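You operate a simulated robot arm through the tools that you are given. There is no shell and no other tool.

The job below is to be done with a simulated robot arm. You get a single attempt, and the scene is never put back.

JOB
Empty the filter bowl and set the line to 5 bar.
Fine: close valves one and three meanwhile and open them again; drain closed.

Only the result counts: the job must be done as asked and must still hold three seconds after the hand-in. Knocking over, shifting, dropping, spilling or breaking anything else fails it.

ROBOT AND FRAMES
A 6-joint arm with a two-finger parallel gripper, fixed in place. Base frame: the origin is at the foot of the arm, x ahead of it, y to its left, z up. Lengths are in m, angles in rad, forces in N, time in s.
With the tool pointing down near the work surface it reaches from about 0.38 to 0.88 m from the base axis. Its first joint turns from -2.007 to 2.007 rad. Payload 3.43 kg.
Tool frame: the origin (TCP) lies between the finger pads and is the grasp point; the fingertips stand 0.034 m ahead of it; z points along the fingers, y is the line along which they close. The gripper opens to 0.128 m. The fingers are 0.024 m wide and 0.012 m thick; the gripper's body (0.048 by 0.13 m) begins 0.096 m behind the TCP.
Orientation is that of the tool frame in the base frame, as a unit quaternion [x, y, z, w]. With the fingers straight down and closing along the base's y, the tool's x points along the base's -x, its y along +y and its z along -z.

CONTROLS
- The arm moves only by the tool apply_moves. Its argument "commands" is a list of rows, each an object (a shift or turn left out is 0, a gripper value left out holds the last) with "dp": the shift along the base's x, y, z in m, a list of three; "angular": the turn, a rotation vector about the base's x, y, z in rad, a list of three; "hand": the finger opening in m, from 0 to 0.128. In form: [{"dp": [x, y, z], "angular": [wx, wy, wz], "hand": hand}, ...]. A call has 1 to 20 rows; each row is the pose to reach, as a shift and turn from the pose commanded when the call began. Rows are played at 5 a second. More than 0.05 m and 0.15 rad between two rows, or a gripper value outside its range, and nothing of the call is played. A pose out of reach is approached as far as the arm can. The call stops where the force on the tool passes 90 N (or 10 N more than at its start, if that is more) or the arm is blocked; 0.2 s more then pass. Each finger travels about 0.108 m/s and halts on what it meets, pressing with about 27 N; the grip force reading is that of the motor and also rises with nothing between the fingers. The clock runs only during rows and for 0.2 s after the last one: add rows that repeat a pose to give the fingers time. It gives the time, the measured TCP pose, the force on the tool (base axes), the opening and the grip force at its end, in the units of the frame above (readings bear some noise), with the torque about the TCP (base axes, N m) and any sound that the robot's microphone picked up.
- Cameras (640 x 400 px; columns grow to the right, rows downward): "scene" is fixed at [0.0488, 0.652, 1.4249]; the picture's right is [-0.65, -0.76, 0.00], its down [-0.39, 0.34, -0.86] and it looks along [0.65, -0.56, -0.52] (base axes); focal length 312 px, centre (320, 200). "wrist" rides on the gripper at [0.076, -0.011, -0.16] in the tool frame; the picture's right is [0.15, 0.99, 0.00], its down [-0.88, 0.13, -0.46] and it looks along [-0.45, 0.07, 0.89] (tool axes); focal length 234 px, centre (320, 200). There is no depth. A picture from a camera that has moved, and an enlarged one, comes with that camera's place and axes in the base frame and with its lens.
- grab_frame(camera): a new picture of that camera. It takes no simulated time.
- raise_lower(by): slides the trunk up (or, below 0, down) by that many m; the arm rides with it, the base frame stays. It gives what a move gives, with no picture.
- inspect(camera, box): a new picture of the part [left, top, right, bottom] of that camera's present view, enlarged. It takes no simulated time.
- close_job(): hands the job in; it is judged then, once.

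Nothing tells you positions but the pictures and the camera data. Unless the task says otherwise, let go and move clear before handing in.

The tools are called after "Request:" by a JSON object that holds its "op" and its "data". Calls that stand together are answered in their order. apply_moves: Moves the arm, as the interface text tells. Its arguments: {"type":"object","properties":{"commands":{"type":"array"}},"required":["commands"]} The other tools are called the same way: raise_lower (by) slides the trunk up or down; grab_frame (camera) takes a picture; inspect (camera, box) takes an enlarged picture of a part of a camera's view; close_job () hands the job in.

At the start:

```text
time_s: 0.0
position: [0.4526, 0.1594, 1.2344]
orientation: [0.001, 1.0, 0.0, 0.0]
ft_force: [0.8, 0.4, -0.1]
moment: [-0.02, 0.01, -0.02]
gripper_width: 0.128
finger_force: 0.1
trunk travel left (down, up): [-0.6, 0.19]
```

scene: 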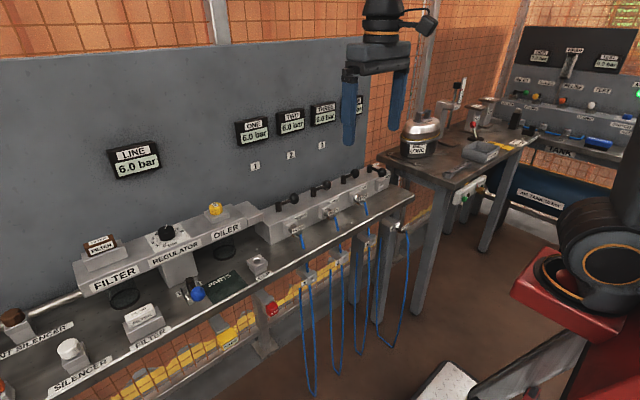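
wrist: 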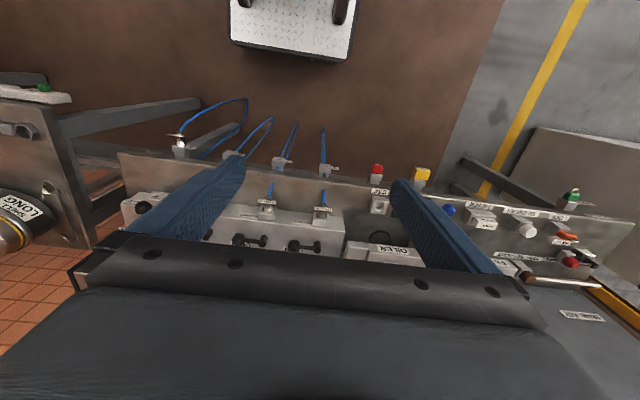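

I see a bench with a filter, regulator and oiler unit, a manifold with valves, and digital gauges. I'll look closer before moving anything.

Request:
{"op": "inspect", "data": {"camera": "scene", "box": [60, 180, 280, 320]}}

Request:
{"op": "inspect", "data": {"camera": "scene", "box": [220, 80, 420, 280]}}

Request:
{"op": "inspect", "data": {"camera": "scene", "box": [0, 280, 200, 400]}}

Request:
{"op": "inspect", "data": {"camera": "scene", "box": [380, 20, 640, 220]}}

Request:
{"op": "inspect", "data": {"camera": "wrist", "box": [320, 140, 640, 340]}}

Request:
{"op": "inspect", "data": {"camera": "wrist", "box": [100, 80, 420, 280]}}

```text
2.86 times, centred on (170, 250) of scene
camera zoom: at [0.0488, 0.652, 1.4249], right [-0.65, -0.76, 0.0], down [-0.39, 0.34, -0.86], along [0.65, -0.56, -0.52], focal length 893 px, centre (749, 57)
```

zoom: 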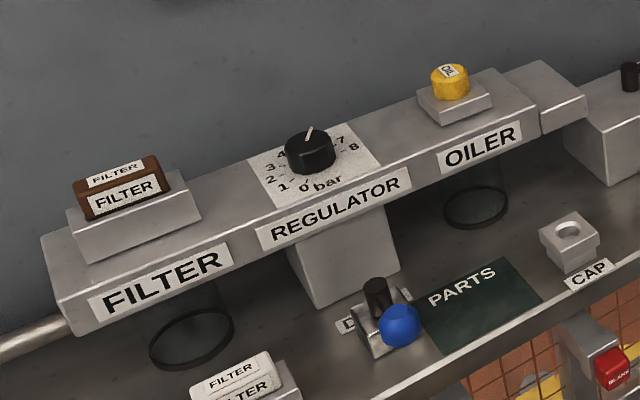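

```text
2.00 times, centred on (320, 180) of scene
camera zoom: at [0.0488, 0.652, 1.4249], right [-0.65, -0.76, 0.0], down [-0.39, 0.34, -0.86], along [0.65, -0.56, -0.52], focal length 625 px, centre (320, 240)
```

zoom: 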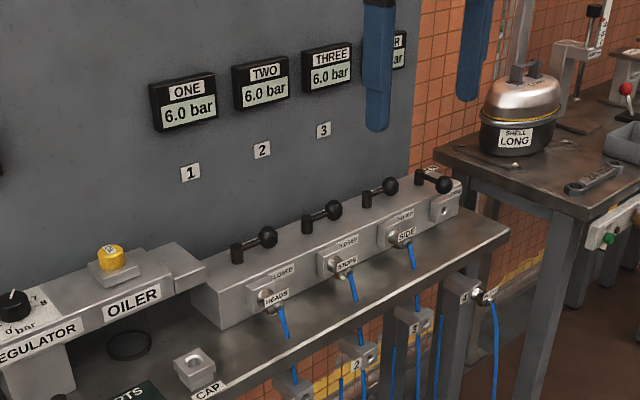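

```text
3.20 times, centred on (100, 340) of scene
camera zoom: at [0.0488, 0.652, 1.4249], right [-0.65, -0.76, 0.0], down [-0.39, 0.34, -0.86], along [0.65, -0.56, -0.52], focal length 1000 px, centre (1024, -248)
```

zoom: 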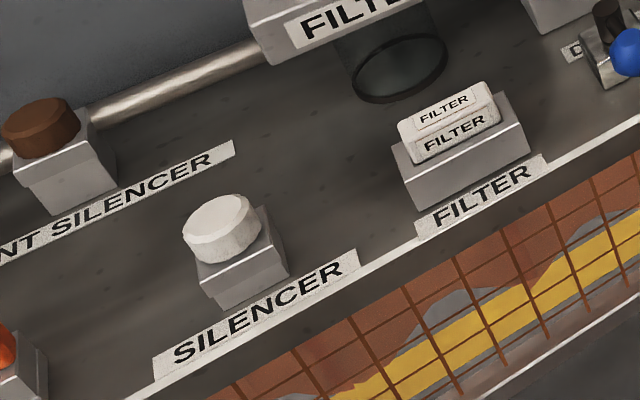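

```text
2.00 times, centred on (510, 120) of scene
camera zoom: at [0.0488, 0.652, 1.4249], right [-0.65, -0.76, 0.0], down [-0.39, 0.34, -0.86], along [0.65, -0.56, -0.52], focal length 625 px, centre (-60, 360)
```

zoom: 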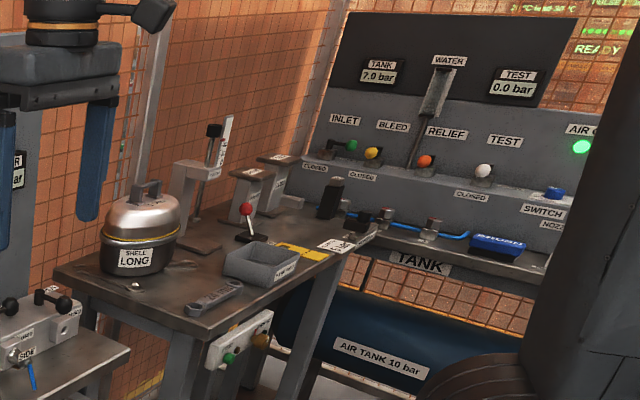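

```text
2.00 times, centred on (480, 240) of wrist
camera zoom: at [0.3772, 0.1477, 1.3932], right [-0.15, 0.99, 0.0], down [0.88, 0.13, 0.46], along [0.45, 0.07, -0.89], focal length 468 px, centre (0, 120)
```

zoom: 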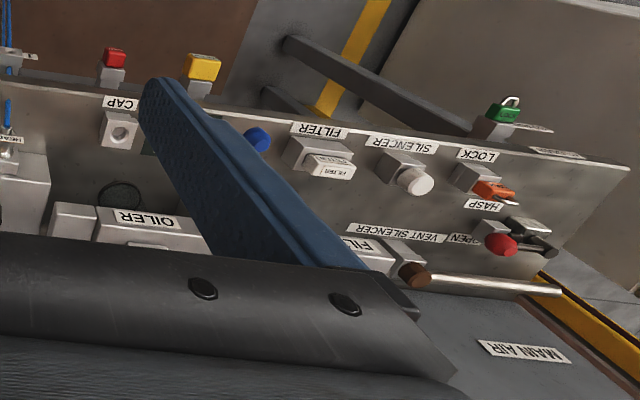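

```text
2.00 times, centred on (260, 180) of wrist
camera zoom: at [0.3772, 0.1477, 1.3932], right [-0.15, 0.99, 0.0], down [0.88, 0.13, 0.46], along [0.45, 0.07, -0.89], focal length 468 px, centre (440, 240)
```

zoom: 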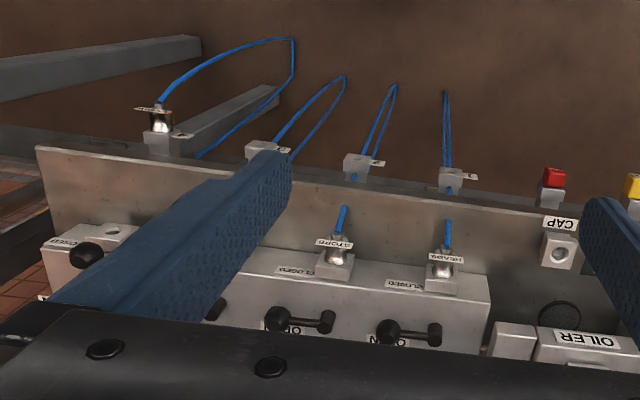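

The bench lies ahead of the robot along y. The blue ball of the drain is near (0.63, 0.53, 0.85) and valve 1's lever ball is near (0.77, 0.14, 0.90). I'll move left above the bench to see the filter and regulator side from the wrist.

Request:
{"op": "apply_moves", "data": {"commands": [{"dp": [0, 0.05, 0]}, {"dp": [0, 0.1, 0]}, {"dp": [0, 0.15, 0]}, {"dp": [0, 0.2, 0]}, {"dp": [0, 0.25, 0]}, {"dp": [0, 0.3, 0]}, {"dp": [0, 0.3, 0]}]}}

Request:
{"op": "grab_frame", "data": {"camera": "wrist"}}

Request:
{"op": "grab_frame", "data": {"camera": "scene"}}

```text
time_s: 1.6
position: [0.4546, 0.4569, 1.2323]
orientation: [0.0, 1.0, 0.0, 0.001]
ft_force: [0.9, 0.5, -0.1]
moment: [0.03, 0.02, -0.01]
gripper_width: 0.128
finger_force: 0.0
trunk travel left (down, up): [-0.6, 0.19]
```

```text
taken
camera wrist: at [0.3776, 0.4458, 1.3916], right [-0.15, 0.99, 0.0], down [0.88, 0.13, 0.46], along [0.45, 0.07, -0.89], focal length 234 px, centre (320, 200)
```

wrist: 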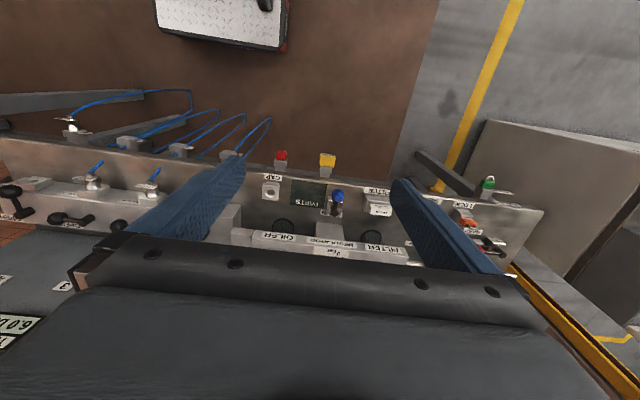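

```text
taken
```

scene: 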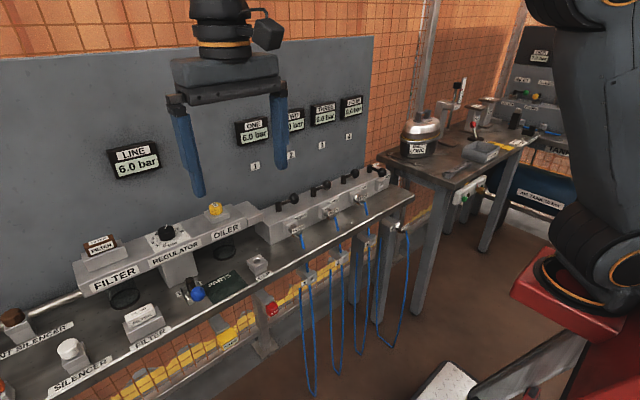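

Request:
{"op": "inspect", "data": {"camera": "scene", "box": [230, 80, 410, 200]}}

Request:
{"op": "inspect", "data": {"camera": "scene", "box": [250, 160, 390, 250]}}

Request:
{"op": "inspect", "data": {"camera": "scene", "box": [140, 215, 240, 315]}}

Request:
{"op": "inspect", "data": {"camera": "wrist", "box": [230, 150, 430, 275]}}

Request:
{"op": "inspect", "data": {"camera": "scene", "box": [60, 195, 240, 315]}}

Request:
{"op": "inspect", "data": {"camera": "wrist", "box": [0, 140, 180, 250]}}

```text
3.33 times, centred on (320, 140) of scene
camera zoom: at [0.0488, 0.652, 1.4249], right [-0.65, -0.76, 0.0], down [-0.39, 0.34, -0.86], along [0.65, -0.56, -0.52], focal length 1042 px, centre (320, 400)
```

zoom: 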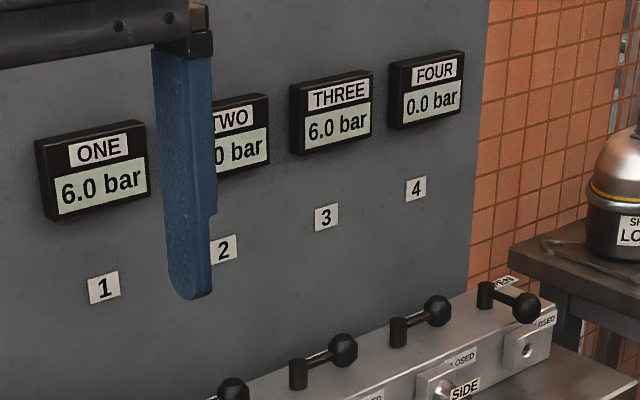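

```text
4.44 times, centred on (320, 205) of scene
camera zoom: at [0.0488, 0.652, 1.4249], right [-0.65, -0.76, 0.0], down [-0.39, 0.34, -0.86], along [0.65, -0.56, -0.52], focal length 1389 px, centre (320, 178)
```

zoom: 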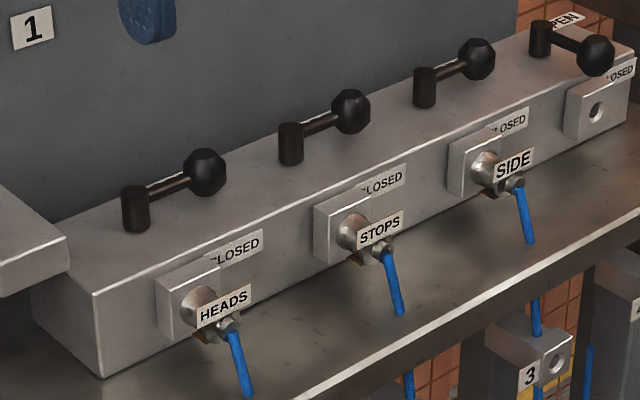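

```text
4.00 times, centred on (190, 265) of scene
camera zoom: at [0.0488, 0.652, 1.4249], right [-0.65, -0.76, 0.0], down [-0.39, 0.34, -0.86], along [0.65, -0.56, -0.52], focal length 1250 px, centre (840, -60)
```

zoom: 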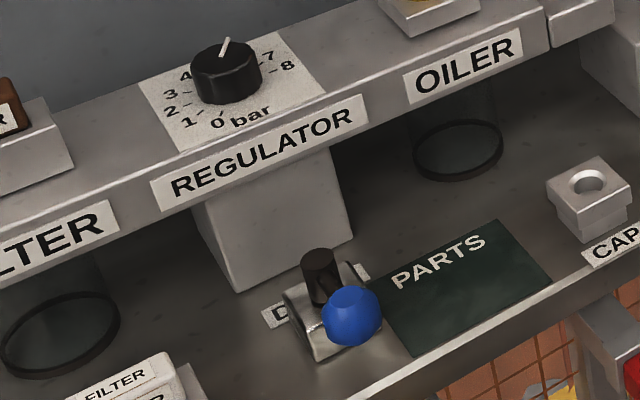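

```text
3.20 times, centred on (330, 212) of wrist
camera zoom: at [0.3776, 0.4458, 1.3916], right [-0.15, 0.99, 0.0], down [0.88, 0.13, 0.46], along [0.45, 0.07, -0.89], focal length 749 px, centre (288, 160)
```

zoom: 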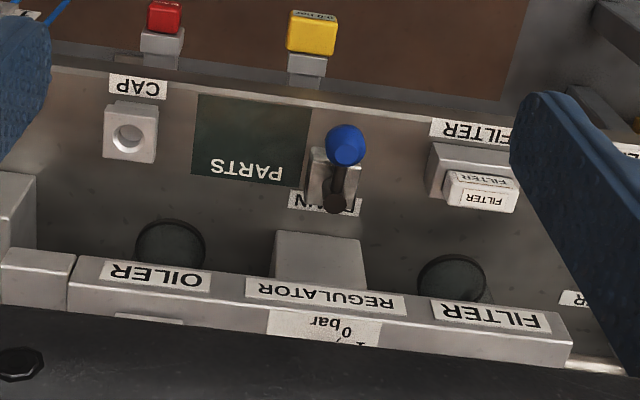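

```text
3.33 times, centred on (150, 255) of scene
camera zoom: at [0.0488, 0.652, 1.4249], right [-0.65, -0.76, 0.0], down [-0.39, 0.34, -0.86], along [0.65, -0.56, -0.52], focal length 1042 px, centre (887, 17)
```

zoom: 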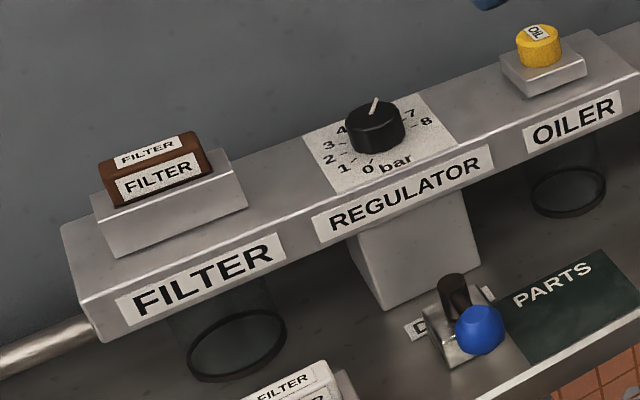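

```text
3.56 times, centred on (90, 195) of wrist
camera zoom: at [0.3776, 0.4458, 1.3916], right [-0.15, 0.99, 0.0], down [0.88, 0.13, 0.46], along [0.45, 0.07, -0.89], focal length 833 px, centre (1138, 218)
```

zoom: 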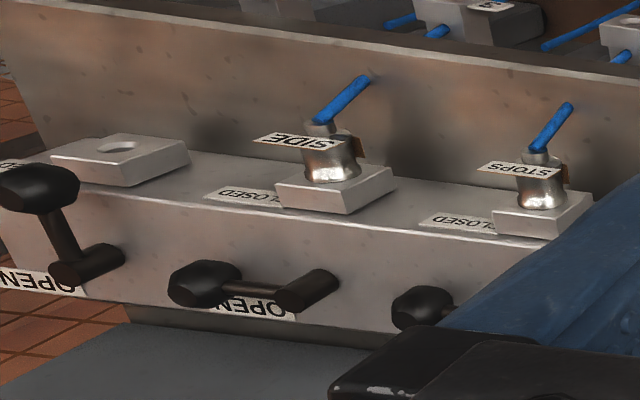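

All four levers are readable. Valves 1–3 point along -y (open) and valve 4 points toward the robot (closed, 0.0 bar). The drain lever's ball also points toward the robot. Next I'll tilt the wrist camera forward to see the filter bowl, drain and dial from the front.

Request:
{"op": "apply_moves", "data": {"commands": [{"dp": [0, 0.02, -0.03], "angular": [0, -0.13, 0]}, {"dp": [0, 0.04, -0.06], "angular": [0, -0.26, 0]}, {"dp": [0, 0.06, -0.09], "angular": [0, -0.39, 0]}, {"dp": [0, 0.08, -0.12], "angular": [0, -0.52, 0]}, {"dp": [0, 0.1, -0.15], "angular": [0, -0.65, 0]}, {"dp": [0, 0.12, -0.18], "angular": [0, -0.78, 0]}, {"dp": [0, 0.12, -0.18], "angular": [0, -0.78, 0]}]}}

Request:
{"op": "grab_frame", "data": {"camera": "wrist"}}

Request:
{"op": "grab_frame", "data": {"camera": "scene"}}

```text
time_s: 3.2
position: [0.4535, 0.58, 1.0541]
orientation: [0.001, 0.925, -0.001, 0.38]
ft_force: [-0.1, -0.2, 0.0]
moment: [0.02, -0.02, 0.03]
gripper_width: 0.1281
finger_force: 0.0
trunk travel left (down, up): [-0.6, 0.19]
```

```text
taken
camera wrist: at [0.2875, 0.5686, 1.1122], right [-0.1, 0.99, -0.1], down [0.3, 0.13, 0.94], along [0.95, 0.07, -0.32], focal length 234 px, centre (320, 200)
```

wrist: 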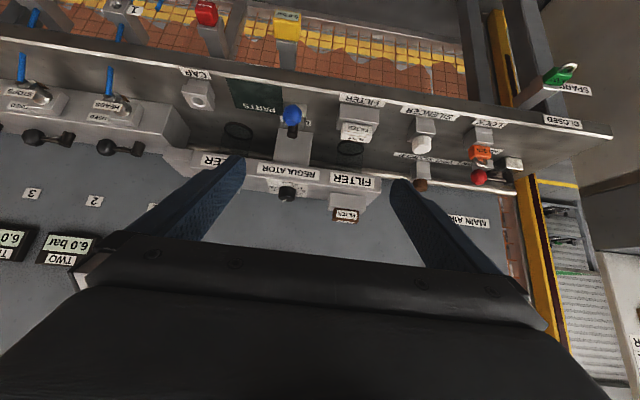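

```text
taken
```

scene: 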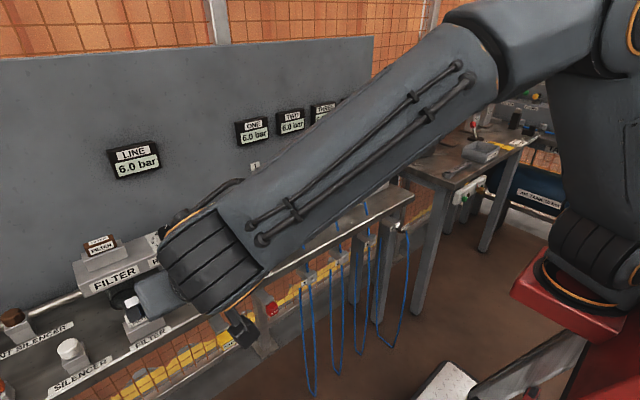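

Request:
{"op": "inspect", "data": {"camera": "wrist", "box": [220, 90, 400, 215]}}

Request:
{"op": "inspect", "data": {"camera": "wrist", "box": [320, 100, 400, 200]}}

Request:
{"op": "inspect", "data": {"camera": "wrist", "box": [0, 60, 200, 200]}}

Request:
{"op": "inspect", "data": {"camera": "wrist", "box": [390, 60, 620, 220]}}

```text
3.20 times, centred on (310, 152) of wrist
camera zoom: at [0.2875, 0.5686, 1.1122], right [-0.1, 0.99, -0.1], down [0.3, 0.13, 0.94], along [0.95, 0.07, -0.32], focal length 749 px, centre (352, 352)
```

zoom: 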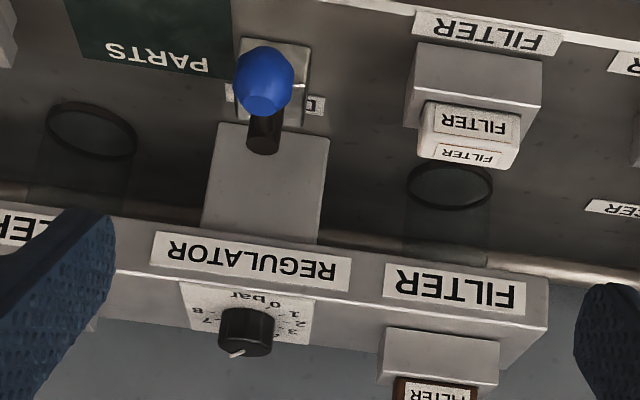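

```text
4.00 times, centred on (360, 150) of wrist
camera zoom: at [0.2875, 0.5686, 1.1122], right [-0.1, 0.99, -0.1], down [0.3, 0.13, 0.94], along [0.95, 0.07, -0.32], focal length 937 px, centre (160, 400)
```

zoom: 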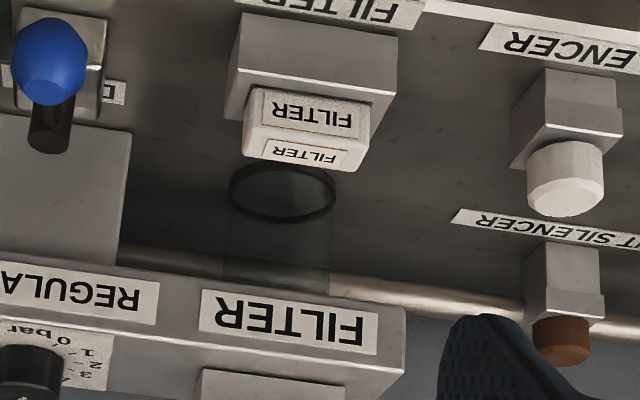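

```text
2.86 times, centred on (100, 130) of wrist
camera zoom: at [0.2875, 0.5686, 1.1122], right [-0.1, 0.99, -0.1], down [0.3, 0.13, 0.94], along [0.95, 0.07, -0.32], focal length 669 px, centre (949, 400)
```

zoom: 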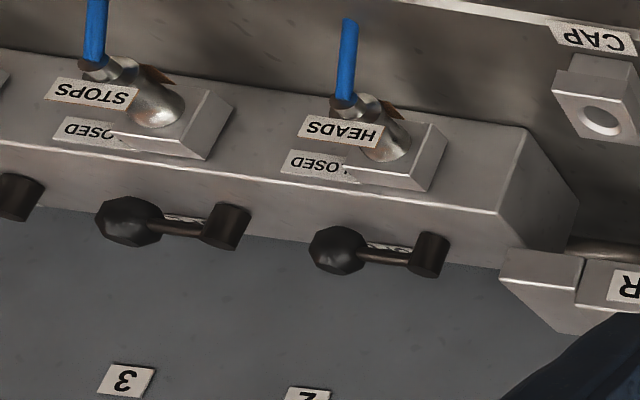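

```text
2.50 times, centred on (505, 140) of wrist
camera zoom: at [0.2875, 0.5686, 1.1122], right [-0.1, 0.99, -0.1], down [0.3, 0.13, 0.94], along [0.95, 0.07, -0.32], focal length 585 px, centre (-142, 350)
```

zoom: 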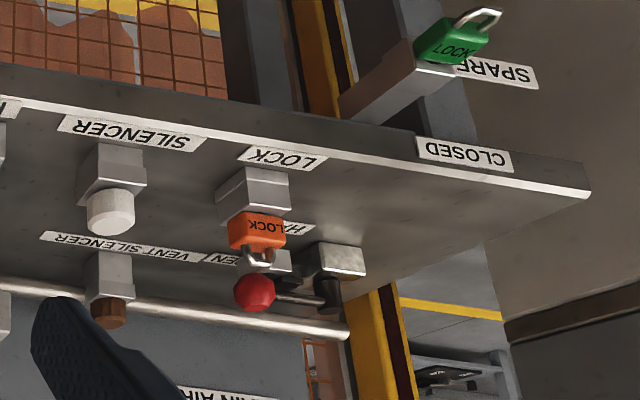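

The valve/label match is confirmed: HEADS is 1, STOPS is 2, SIDE is 3. I'll move the camera closer to the filter bowl to see the water level before I touch anything.

Request:
{"op": "apply_moves", "data": {"commands": [{"dp": [0.02, 0.02, -0.02], "angular": [0, -0.05, 0]}, {"dp": [0.04, 0.04, -0.04], "angular": [0, -0.1, 0]}, {"dp": [0.06, 0.06, -0.06], "angular": [0, -0.15, 0]}, {"dp": [0.08, 0.08, -0.08], "angular": [0, -0.2, 0]}, {"dp": [0.08, 0.08, -0.08], "angular": [0, -0.2, 0]}]}}

Request:
{"op": "grab_frame", "data": {"camera": "wrist"}}

Request:
{"op": "inspect", "data": {"camera": "wrist", "box": [240, 60, 400, 200]}}

```text
time_s: 4.4
position: [0.5347, 0.6602, 0.974]
orientation: [0.0, 0.882, 0.0, 0.471]
ft_force: [-0.1, 0.3, 0.9]
moment: [0.02, -0.04, 0.01]
gripper_width: 0.1278
finger_force: 0.0
trunk travel left (down, up): [-0.6, 0.19]
```

```text
taken
camera wrist: at [0.3594, 0.6475, 0.9991], right [-0.08, 0.99, -0.12], down [0.11, 0.13, 0.99], along [0.99, 0.07, -0.12], focal length 234 px, centre (320, 200)
```

wrist: 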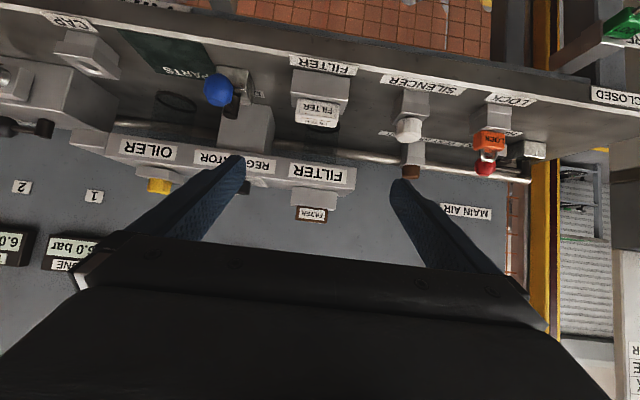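

```text
2.86 times, centred on (320, 130) of wrist
camera zoom: at [0.3594, 0.6475, 0.9991], right [-0.08, 0.99, -0.12], down [0.11, 0.13, 0.99], along [0.99, 0.07, -0.12], focal length 669 px, centre (320, 400)
```

zoom: 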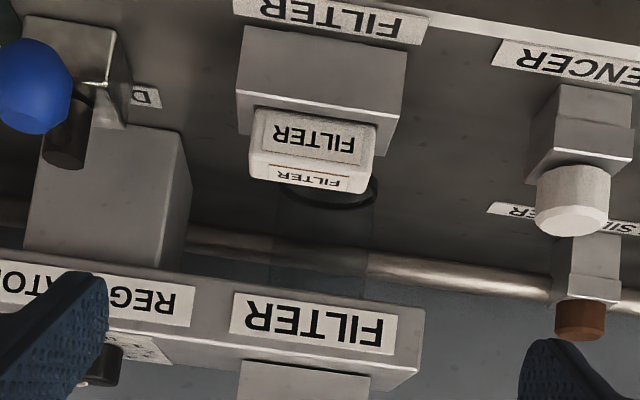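

Request:
{"op": "inspect", "data": {"camera": "wrist", "box": [290, 115, 350, 165]}}

Request:
{"op": "inspect", "data": {"camera": "wrist", "box": [140, 80, 220, 150]}}

Request:
{"op": "inspect", "data": {"camera": "wrist", "box": [195, 55, 285, 135]}}

```text
8.00 times, centred on (320, 140) of wrist
camera zoom: at [0.3594, 0.6475, 0.9991], right [-0.08, 0.99, -0.12], down [0.11, 0.13, 0.99], along [0.99, 0.07, -0.12], focal length 1873 px, centre (320, 680)
```

zoom: 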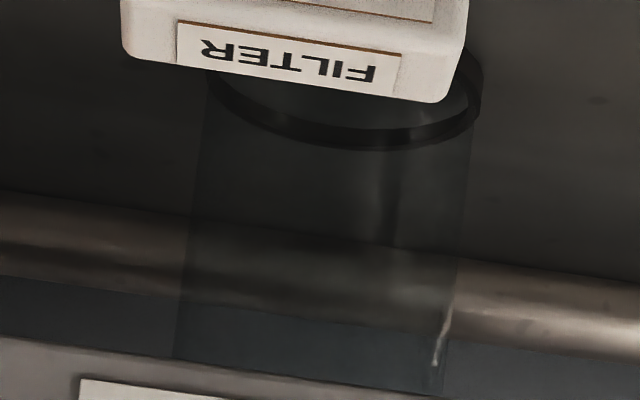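

```text
5.71 times, centred on (180, 115) of wrist
camera zoom: at [0.3594, 0.6475, 0.9991], right [-0.08, 0.99, -0.12], down [0.11, 0.13, 0.99], along [0.99, 0.07, -0.12], focal length 1338 px, centre (1120, 686)
```

zoom: 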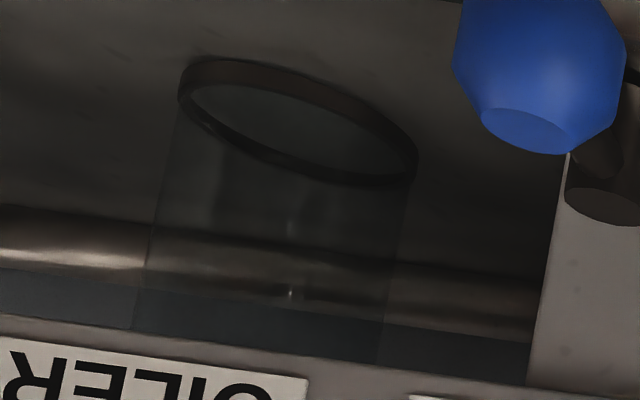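

```text
5.00 times, centred on (240, 95) of wrist
camera zoom: at [0.3594, 0.6475, 0.9991], right [-0.08, 0.99, -0.12], down [0.11, 0.13, 0.99], along [0.99, 0.07, -0.12], focal length 1171 px, centre (720, 725)
```

zoom: 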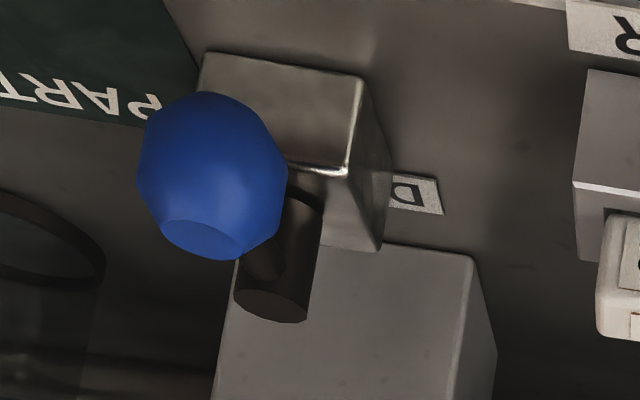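

The tinted bowl is hard to read, so I'll use it as a before/after reference. The main air lever shows the same convention (open = -y, closed = toward the robot), so the drain is probably closed now. Next I'll bring the tool vertical and look closely at valve 1.

Request:
{"op": "apply_moves", "data": {"commands": [{"dp": [-0.01, -0.02, 0.04], "angular": [0, 0.1, 0]}, {"dp": [-0.01, -0.05, 0.08], "angular": [0, 0.2, 0]}, {"dp": [-0.01, -0.09, 0.11], "angular": [0, 0.3, 0]}, {"dp": [0, -0.13, 0.13], "angular": [0, 0.4, 0]}, {"dp": [0, -0.17, 0.15], "angular": [0, 0.5, 0]}, {"dp": [0, -0.21, 0.16], "angular": [0, 0.6, 0]}, {"dp": [0.01, -0.25, 0.17], "angular": [0, 0.7, 0]}, {"dp": [0.02, -0.29, 0.18], "angular": [0, 0.8, 0]}, {"dp": [0.03, -0.33, 0.18], "angular": [0, 0.9, 0]}, {"dp": [0.04, -0.37, 0.18], "angular": [0, 0.98, 0]}, {"dp": [0.05, -0.41, 0.18], "angular": [0, 0.98, 0]}, {"dp": [0.06, -0.45, 0.18], "angular": [0, 0.98, 0]}, {"dp": [0.065, -0.49, 0.18], "angular": [0, 0.98, 0]}, {"dp": [0.065, -0.49, 0.18], "angular": [0, 0.98, 0]}]}}

Request:
{"op": "grab_frame", "data": {"camera": "wrist"}}

Request:
{"op": "inspect", "data": {"camera": "wrist", "box": [200, 100, 440, 250]}}

Request:
{"op": "inspect", "data": {"camera": "scene", "box": [250, 160, 390, 250]}}

```text
time_s: 7.4
position: [0.5985, 0.1691, 1.1534]
orientation: [0.0, 1.0, 0.0, -0.001]
ft_force: [-0.9, 0.6, -0.1]
moment: [-0.02, 0.0, 0.0]
gripper_width: 0.1278
finger_force: 0.1
trunk travel left (down, up): [-0.6, 0.19]
```

```text
taken
camera wrist: at [0.5228, 0.1571, 1.312], right [-0.15, 0.99, 0.0], down [0.88, 0.13, 0.46], along [0.45, 0.07, -0.89], focal length 234 px, centre (320, 200)
```

wrist: 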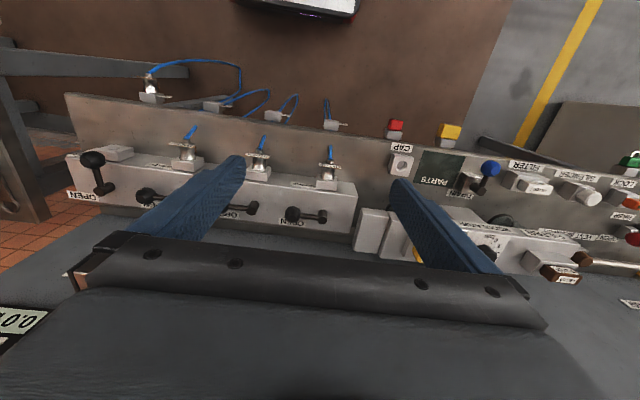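

```text
2.67 times, centred on (320, 175) of wrist
camera zoom: at [0.5228, 0.1571, 1.312], right [-0.15, 0.99, 0.0], down [0.88, 0.13, 0.46], along [0.45, 0.07, -0.89], focal length 624 px, centre (320, 267)
```

zoom: 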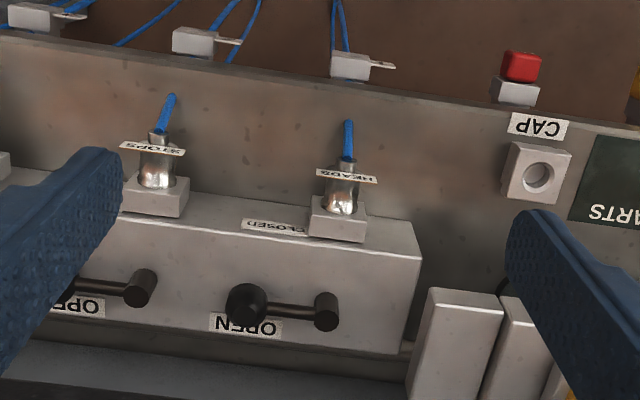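

```text
4.44 times, centred on (320, 205) of scene
camera zoom: at [0.0488, 0.652, 1.4249], right [-0.65, -0.76, 0.0], down [-0.39, 0.34, -0.86], along [0.65, -0.56, -0.52], focal length 1389 px, centre (320, 178)
```

zoom: 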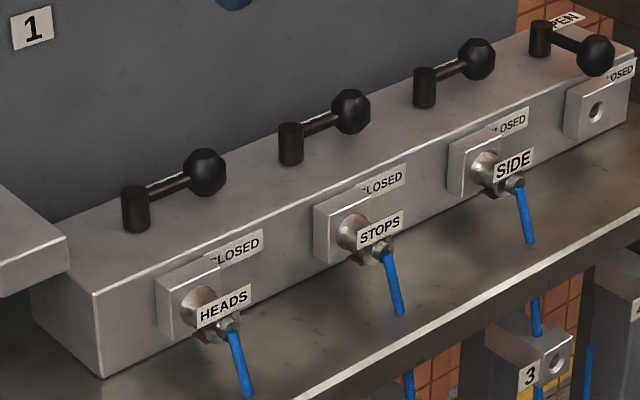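

Valve 1's lever has its ball at about (0.777, 0.138, 0.891) and its pivot at (0.774, 0.201). I'll yaw the gripper +90° so it closes along x, narrow the fingers and hover above the ball to check alignment.

Request:
{"op": "apply_moves", "data": {"commands": [{"dp": [0.0, 0, -0.0], "angular": [0, 0, 0.14], "hand": 0.06}, {"dp": [0.0, 0, -0.0], "angular": [0, 0, 0.28], "hand": 0.06}, {"dp": [0.03, -0.005, -0.0], "angular": [0, 0, 0.42]}, {"dp": [0.05, -0.01, -0.01], "angular": [0, 0, 0.56]}, {"dp": [0.07, -0.015, -0.03], "angular": [0, 0, 0.7]}, {"dp": [0.09, -0.02, -0.05], "angular": [0, 0, 0.84]}, {"dp": [0.11, -0.025, -0.07], "angular": [0, 0, 0.98]}, {"dp": [0.13, -0.028, -0.09], "angular": [0, 0, 1.12]}, {"dp": [0.15, -0.031, -0.11], "angular": [0, 0, 1.26]}, {"dp": [0.165, -0.031, -0.125], "angular": [0, 0, 1.4]}, {"dp": [0.179, -0.031, -0.134], "angular": [0, 0, 1.5]}, {"dp": [0.179, -0.031, -0.134], "angular": [0, 0, 1.5708]}, {"dp": [0.179, -0.031, -0.134], "angular": [0, 0, 1.5708]}]}}

Request:
{"op": "grab_frame", "data": {"camera": "wrist"}}

Request:
{"op": "grab_frame", "data": {"camera": "scene"}}

Request:
{"op": "inspect", "data": {"camera": "scene", "box": [230, 110, 390, 230]}}

```text
time_s: 10.2
position: [0.7782, 0.1386, 1.0201]
orientation: [0.707, -0.707, 0.0, -0.001]
ft_force: [0.3, 0.8, 0.4]
moment: [0.01, -0.03, 0.0]
gripper_width: 0.06
finger_force: 0.1
trunk travel left (down, up): [-0.6, 0.19]
```

```text
taken
camera wrist: at [0.7889, 0.0617, 1.1788], right [-0.99, -0.15, 0.0], down [-0.13, 0.88, 0.46], along [-0.07, 0.45, -0.89], focal length 234 px, centre (320, 200)
```

wrist: 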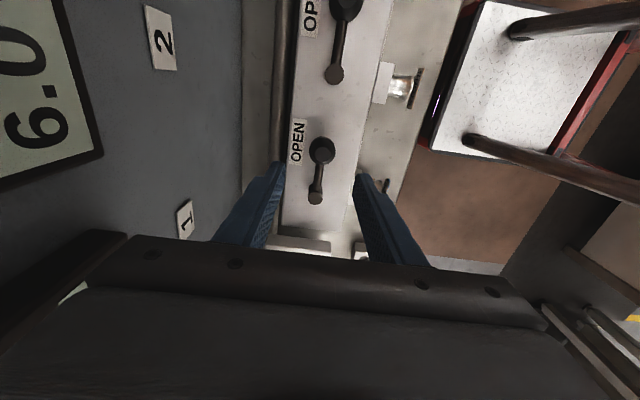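

```text
taken
```

scene: 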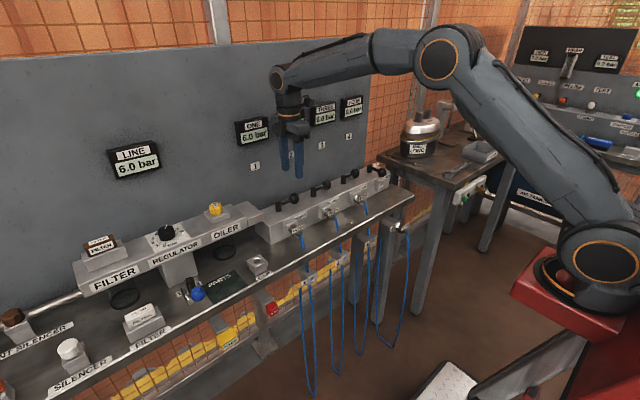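

```text
3.33 times, centred on (310, 170) of scene
camera zoom: at [0.0488, 0.652, 1.4249], right [-0.65, -0.76, 0.0], down [-0.39, 0.34, -0.86], along [0.65, -0.56, -0.52], focal length 1042 px, centre (353, 300)
```

zoom: 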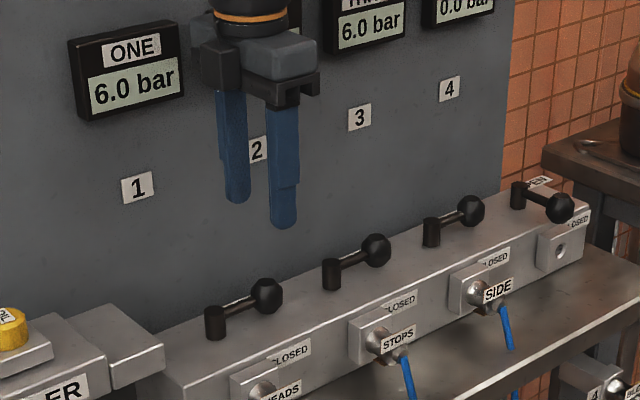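

Alignment over valve 1's ball checks out within a few millimetres. I'll descend so the fingers straddle the ball, then close lightly onto it.

Request:
{"op": "apply_moves", "data": {"commands": [{"dp": [-0.001, 0, -0.03]}, {"dp": [-0.001, 0, -0.06]}, {"dp": [-0.001, 0, -0.09]}, {"dp": [-0.001, 0, -0.106]}, {"dp": [-0.001, 0, -0.106], "hand": 0.038}, {"dp": [-0.001, 0, -0.106], "hand": 0.038}, {"dp": [-0.001, 0, -0.106], "hand": 0.038}]}}

Request:
{"op": "inspect", "data": {"camera": "scene", "box": [230, 130, 350, 230]}}

Request:
{"op": "grab_frame", "data": {"camera": "wrist"}}

```text
time_s: 11.8
position: [0.7764, 0.1398, 0.9133]
orientation: [0.707, -0.707, 0.0, 0.0]
ft_force: [0.1, 1.1, -0.5]
moment: [-0.02, -0.01, 0.01]
gripper_width: 0.0377
finger_force: 0.1
trunk travel left (down, up): [-0.6, 0.19]
```

```text
4.00 times, centred on (290, 180) of scene
camera zoom: at [0.0488, 0.652, 1.4249], right [-0.65, -0.76, 0.0], down [-0.39, 0.34, -0.86], along [0.65, -0.56, -0.52], focal length 1250 px, centre (440, 280)
```

zoom: 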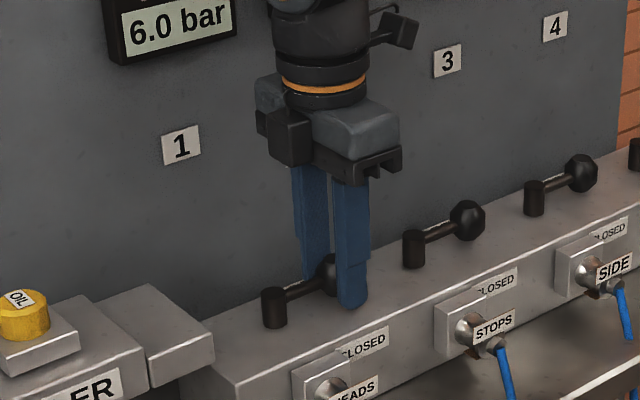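

```text
taken
camera wrist: at [0.787, 0.0632, 1.0721], right [-0.99, -0.15, 0.0], down [-0.13, 0.88, 0.46], along [-0.07, 0.45, -0.89], focal length 234 px, centre (320, 200)
```

wrist: 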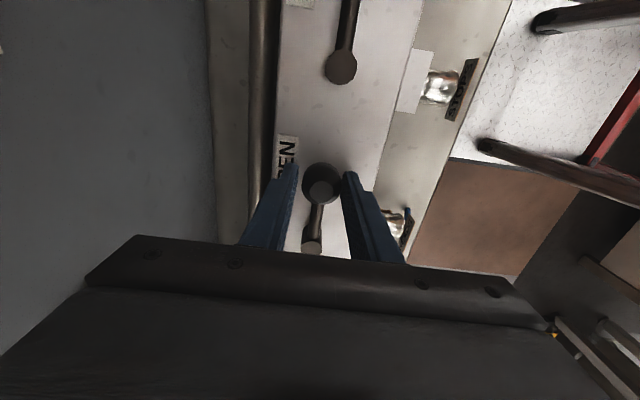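

The fingers straddle the ball with no contact forces. I'll sweep the lever 90° clockwise about its pivot, toward the robot, to close valve 1.

Request:
{"op": "apply_moves", "data": {"commands": [{"dp": [-0.0114, 0.0002, 0], "angular": [0, 0, -0.1428]}, {"dp": [-0.0201, 0.0021, 0], "angular": [0, 0, -0.2856]}, {"dp": [-0.0284, 0.0052, 0], "angular": [0, 0, -0.4284]}, {"dp": [-0.0361, 0.0094, 0], "angular": [0, 0, -0.5712]}, {"dp": [-0.0432, 0.0147, 0], "angular": [0, 0, -0.714]}, {"dp": [-0.0495, 0.021, 0], "angular": [0, 0, -0.8568]}, {"dp": [-0.0548, 0.0281, 0], "angular": [0, 0, -0.9996]}, {"dp": [-0.059, 0.0358, 0], "angular": [0, 0, -1.1424]}, {"dp": [-0.0621, 0.0441, 0], "angular": [0, 0, -1.2852]}, {"dp": [-0.064, 0.0528, 0], "angular": [0, 0, -1.428]}, {"dp": [-0.0646, 0.0616, 0], "angular": [0, 0, -1.5708]}, {"dp": [-0.0646, 0.0616, 0], "angular": [0, 0, -1.5708]}]}}

Request:
{"op": "grab_frame", "data": {"camera": "scene"}}

Request:
{"op": "inspect", "data": {"camera": "scene", "box": [220, 110, 340, 230]}}

Request:
{"op": "grab_frame", "data": {"camera": "wrist"}}

```text
time_s: 14.4
position: [0.7112, 0.2009, 0.9145]
orientation: [0.001, 1.0, 0.0, 0.0]
ft_force: [0.2, -0.7, -0.2]
moment: [-0.02, -0.03, 0.0]
gripper_width: 0.0382
finger_force: 0.4
trunk travel left (down, up): [-0.6, 0.19]
```

```text
taken
```

scene: 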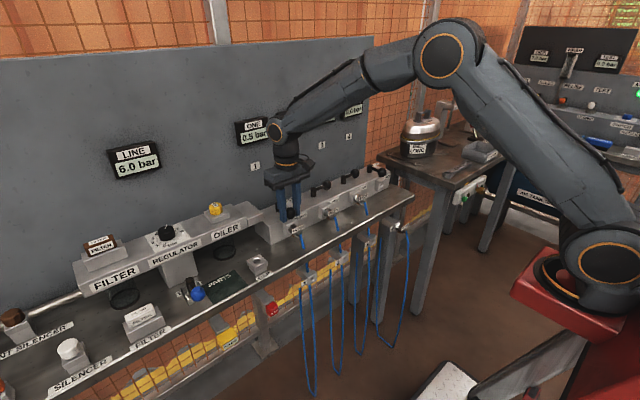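

```text
3.33 times, centred on (280, 170) of scene
camera zoom: at [0.0488, 0.652, 1.4249], right [-0.65, -0.76, 0.0], down [-0.39, 0.34, -0.86], along [0.65, -0.56, -0.52], focal length 1042 px, centre (453, 300)
```

zoom: 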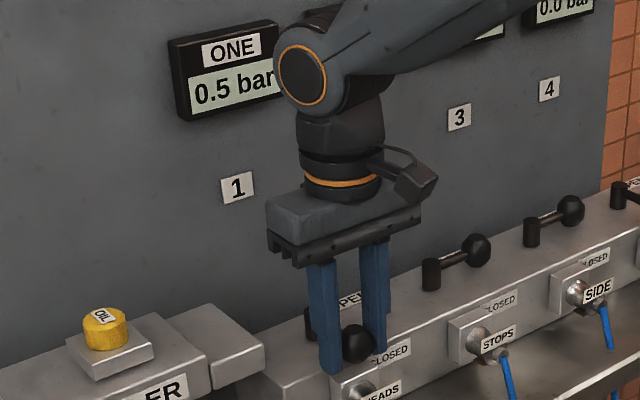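

```text
taken
camera wrist: at [0.6354, 0.1892, 1.0726], right [-0.15, 0.99, 0.0], down [0.88, 0.13, 0.46], along [0.45, 0.07, -0.89], focal length 234 px, centre (320, 200)
```

wrist: 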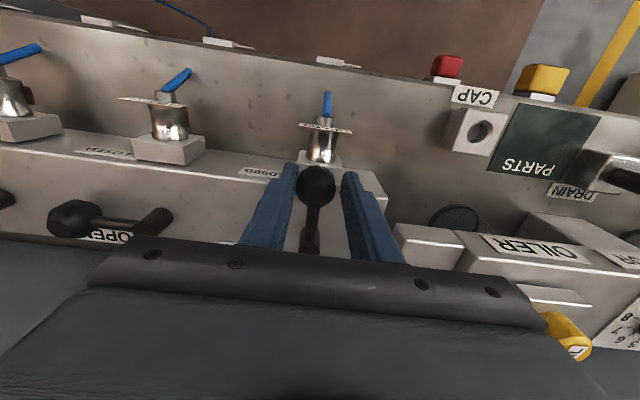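

Gauge ONE is already down to 0.5 bar, so the lever is working. I'll nudge a few millimetres toward the stop and check the reading settles at zero.

Request:
{"op": "apply_moves", "data": {"commands": [{"dp": [0, 0.003, 0], "angular": [0, 0, -0.04]}, {"dp": [0, 0.005, 0], "angular": [0, 0, -0.07]}, {"dp": [0, 0.005, 0], "angular": [0, 0, -0.07]}, {"dp": [0, 0, 0], "angular": [0, 0, 0]}]}}

Request:
{"op": "inspect", "data": {"camera": "scene", "box": [220, 90, 380, 230]}}

Request:
{"op": "inspect", "data": {"camera": "wrist", "box": [220, 130, 420, 255]}}

```text
time_s: 15.4
position: [0.7114, 0.2014, 0.9141]
orientation: [0.001, 1.0, 0.0, -0.001]
ft_force: [-1.1, 0.9, -0.5]
moment: [0.0, -0.01, -0.02]
gripper_width: 0.0385
finger_force: 0.1
trunk travel left (down, up): [-0.6, 0.19]
```

```text
2.86 times, centred on (300, 160) of scene
camera zoom: at [0.0488, 0.652, 1.4249], right [-0.65, -0.76, 0.0], down [-0.39, 0.34, -0.86], along [0.65, -0.56, -0.52], focal length 893 px, centre (377, 314)
```

zoom: 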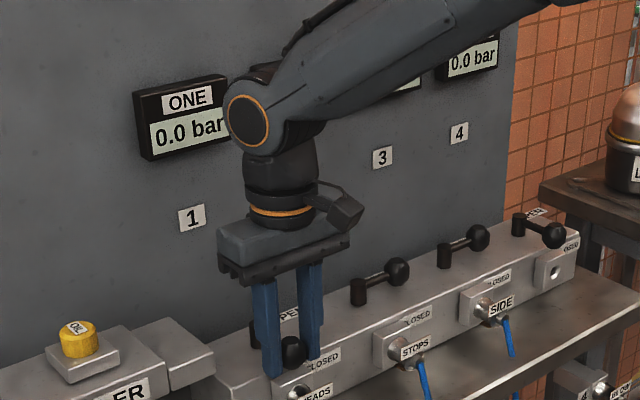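

```text
3.20 times, centred on (320, 192) of wrist
camera zoom: at [0.6357, 0.1886, 1.073], right [-0.15, 0.99, 0.0], down [0.88, 0.13, 0.46], along [0.45, 0.07, -0.89], focal length 749 px, centre (320, 224)
```

zoom: 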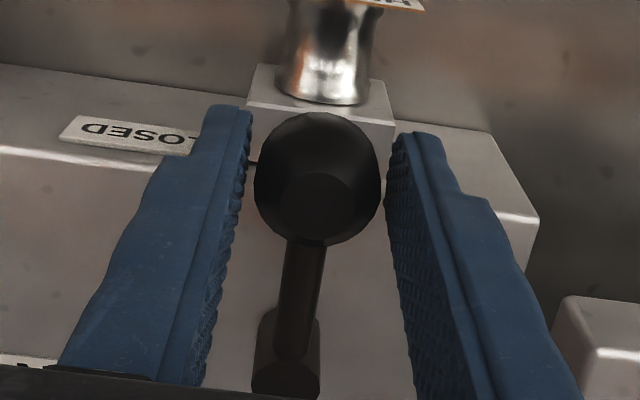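

Valve 1 is closed and gauge ONE reads 0.0. I'll lift off and move above valve 3's lever (SIDE) at about (0.776, -0.153), yawing +90° again.

Request:
{"op": "apply_moves", "data": {"commands": [{"dp": [0, 0, 0.0], "hand": 0.06}, {"dp": [0, 0, 0.03], "hand": 0.06}, {"dp": [0, 0, 0.07]}, {"dp": [0, 0, 0.11]}, {"dp": [0.005, -0.03, 0.11], "angular": [0, 0, 0.1428]}, {"dp": [0.01, -0.06, 0.11], "angular": [0, 0, 0.2856]}, {"dp": [0.015, -0.095, 0.11], "angular": [0, 0, 0.4284]}, {"dp": [0.02, -0.13, 0.11], "angular": [0, 0, 0.5712]}, {"dp": [0.025, -0.165, 0.11], "angular": [0, 0, 0.714]}, {"dp": [0.03, -0.2, 0.11], "angular": [0, 0, 0.8568]}, {"dp": [0.035, -0.235, 0.11], "angular": [0, 0, 0.9996]}, {"dp": [0.042, -0.27, 0.11], "angular": [0, 0, 1.1424]}, {"dp": [0.05, -0.3, 0.11], "angular": [0, 0, 1.2852]}, {"dp": [0.058, -0.33, 0.11], "angular": [0, 0, 1.428]}, {"dp": [0.065, -0.353, 0.11], "angular": [0, 0, 1.5708]}, {"dp": [0.065, -0.353, 0.11], "angular": [0, 0, 1.5708]}]}}

Request:
{"op": "grab_frame", "data": {"camera": "wrist"}}

Request:
{"op": "grab_frame", "data": {"camera": "scene"}}

```text
time_s: 18.8
position: [0.7762, -0.1534, 1.0245]
orientation: [0.708, -0.706, 0.001, -0.001]
ft_force: [-0.9, -0.3, -0.4]
moment: [0.0, -0.02, 0.0]
gripper_width: 0.0603
finger_force: 0.1
trunk travel left (down, up): [-0.6, 0.19]
```

```text
taken
camera wrist: at [0.7876, -0.2297, 1.184], right [-0.99, -0.15, 0.0], down [-0.13, 0.88, 0.46], along [-0.07, 0.45, -0.89], focal length 234 px, centre (320, 200)
```

wrist: 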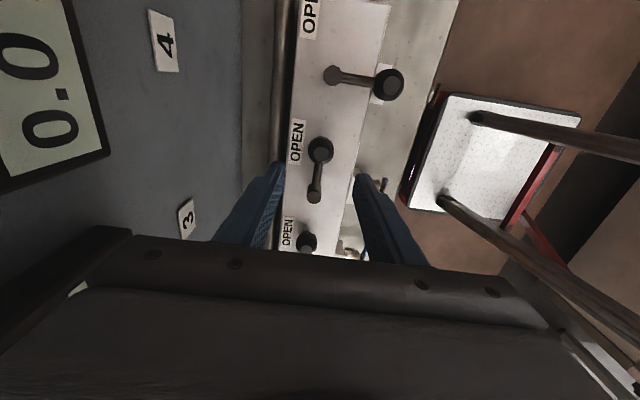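

```text
taken
```

scene: 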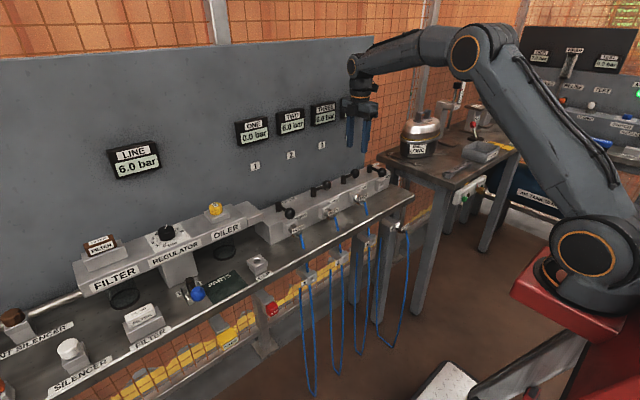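

Valve 3's lever sits in the wrist view exactly as valve 1's did. I'll descend and straddle the ball the same way.

Request:
{"op": "apply_moves", "data": {"commands": [{"dp": [-0.001, 0.001, -0.03]}, {"dp": [-0.001, 0.001, -0.06]}, {"dp": [-0.001, 0.001, -0.09]}, {"dp": [-0.001, 0.001, -0.11]}, {"dp": [-0.001, 0.001, -0.11], "hand": 0.038}, {"dp": [-0.001, 0.001, -0.11], "hand": 0.038}, {"dp": [-0.001, 0.001, -0.11], "hand": 0.038}]}}

Request:
{"op": "grab_frame", "data": {"camera": "wrist"}}

```text
time_s: 20.4
position: [0.7756, -0.1529, 0.9146]
orientation: [-0.707, 0.707, 0.0, 0.0]
ft_force: [-0.7, -1.6, 0.0]
moment: [-0.01, 0.0, -0.04]
gripper_width: 0.0379
finger_force: 0.0
trunk travel left (down, up): [-0.6, 0.19]
```

```text
taken
camera wrist: at [0.7867, -0.2287, 1.0735], right [-0.99, -0.15, 0.0], down [-0.13, 0.88, 0.46], along [-0.07, 0.45, -0.89], focal length 234 px, centre (320, 200)
```

wrist: 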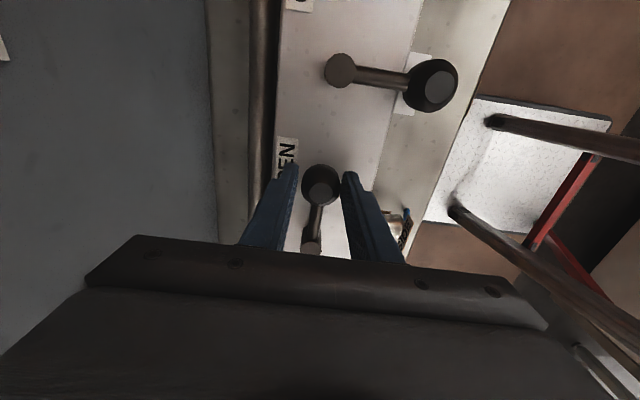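

The straddle on valve 3 matches the valve 1 case. I'll sweep it 90° clockwise to close, with the small nudge at the end.

Request:
{"op": "apply_moves", "data": {"commands": [{"dp": [-0.0114, 0.0002, 0], "angular": [0, 0, -0.1428]}, {"dp": [-0.0201, 0.0021, 0], "angular": [0, 0, -0.2856]}, {"dp": [-0.0284, 0.0052, 0], "angular": [0, 0, -0.4284]}, {"dp": [-0.0361, 0.0094, 0], "angular": [0, 0, -0.5712]}, {"dp": [-0.0432, 0.0147, 0], "angular": [0, 0, -0.714]}, {"dp": [-0.0495, 0.021, 0], "angular": [0, 0, -0.8568]}, {"dp": [-0.0548, 0.0281, 0], "angular": [0, 0, -0.9996]}, {"dp": [-0.059, 0.0358, 0], "angular": [0, 0, -1.1424]}, {"dp": [-0.0621, 0.0441, 0], "angular": [0, 0, -1.2852]}, {"dp": [-0.064, 0.0528, 0], "angular": [0, 0, -1.428]}, {"dp": [-0.0646, 0.0616, 0], "angular": [0, 0, -1.5708]}, {"dp": [-0.0646, 0.0666, 0], "angular": [0, 0, -1.6408]}, {"dp": [-0.0646, 0.0666, 0], "angular": [0, 0, -1.6408]}, {"dp": [-0.0646, 0.0616, 0], "angular": [0, 0, -1.5708]}]}}

Request:
{"op": "grab_frame", "data": {"camera": "wrist"}}

Request:
{"op": "inspect", "data": {"camera": "scene", "box": [230, 90, 400, 220]}}

```text
time_s: 23.4
position: [0.7108, -0.0892, 0.9149]
orientation: [0.0, 1.0, 0.0, 0.0]
ft_force: [0.9, 0.1, -0.7]
moment: [-0.02, 0.01, -0.01]
gripper_width: 0.0382
finger_force: 0.1
trunk travel left (down, up): [-0.6, 0.19]
```

```text
taken
camera wrist: at [0.6346, -0.1018, 1.0734], right [-0.15, 0.99, 0.0], down [0.88, 0.13, 0.46], along [0.45, 0.07, -0.89], focal length 234 px, centre (320, 200)
```

wrist: 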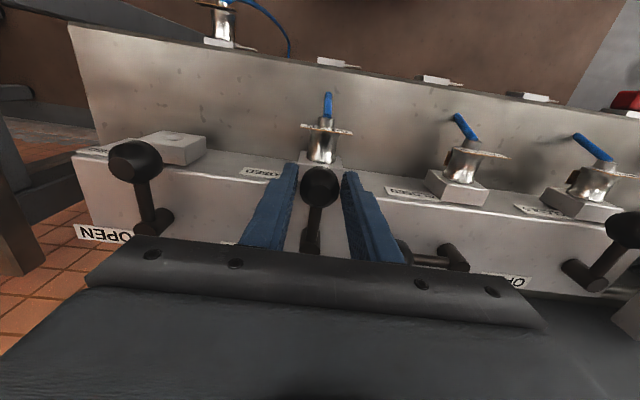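

```text
3.08 times, centred on (315, 155) of scene
camera zoom: at [0.0488, 0.652, 1.4249], right [-0.65, -0.76, 0.0], down [-0.39, 0.34, -0.86], along [0.65, -0.56, -0.52], focal length 962 px, centre (335, 338)
```

zoom: 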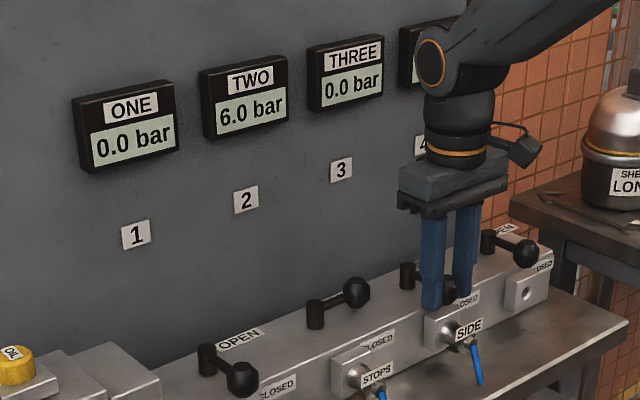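

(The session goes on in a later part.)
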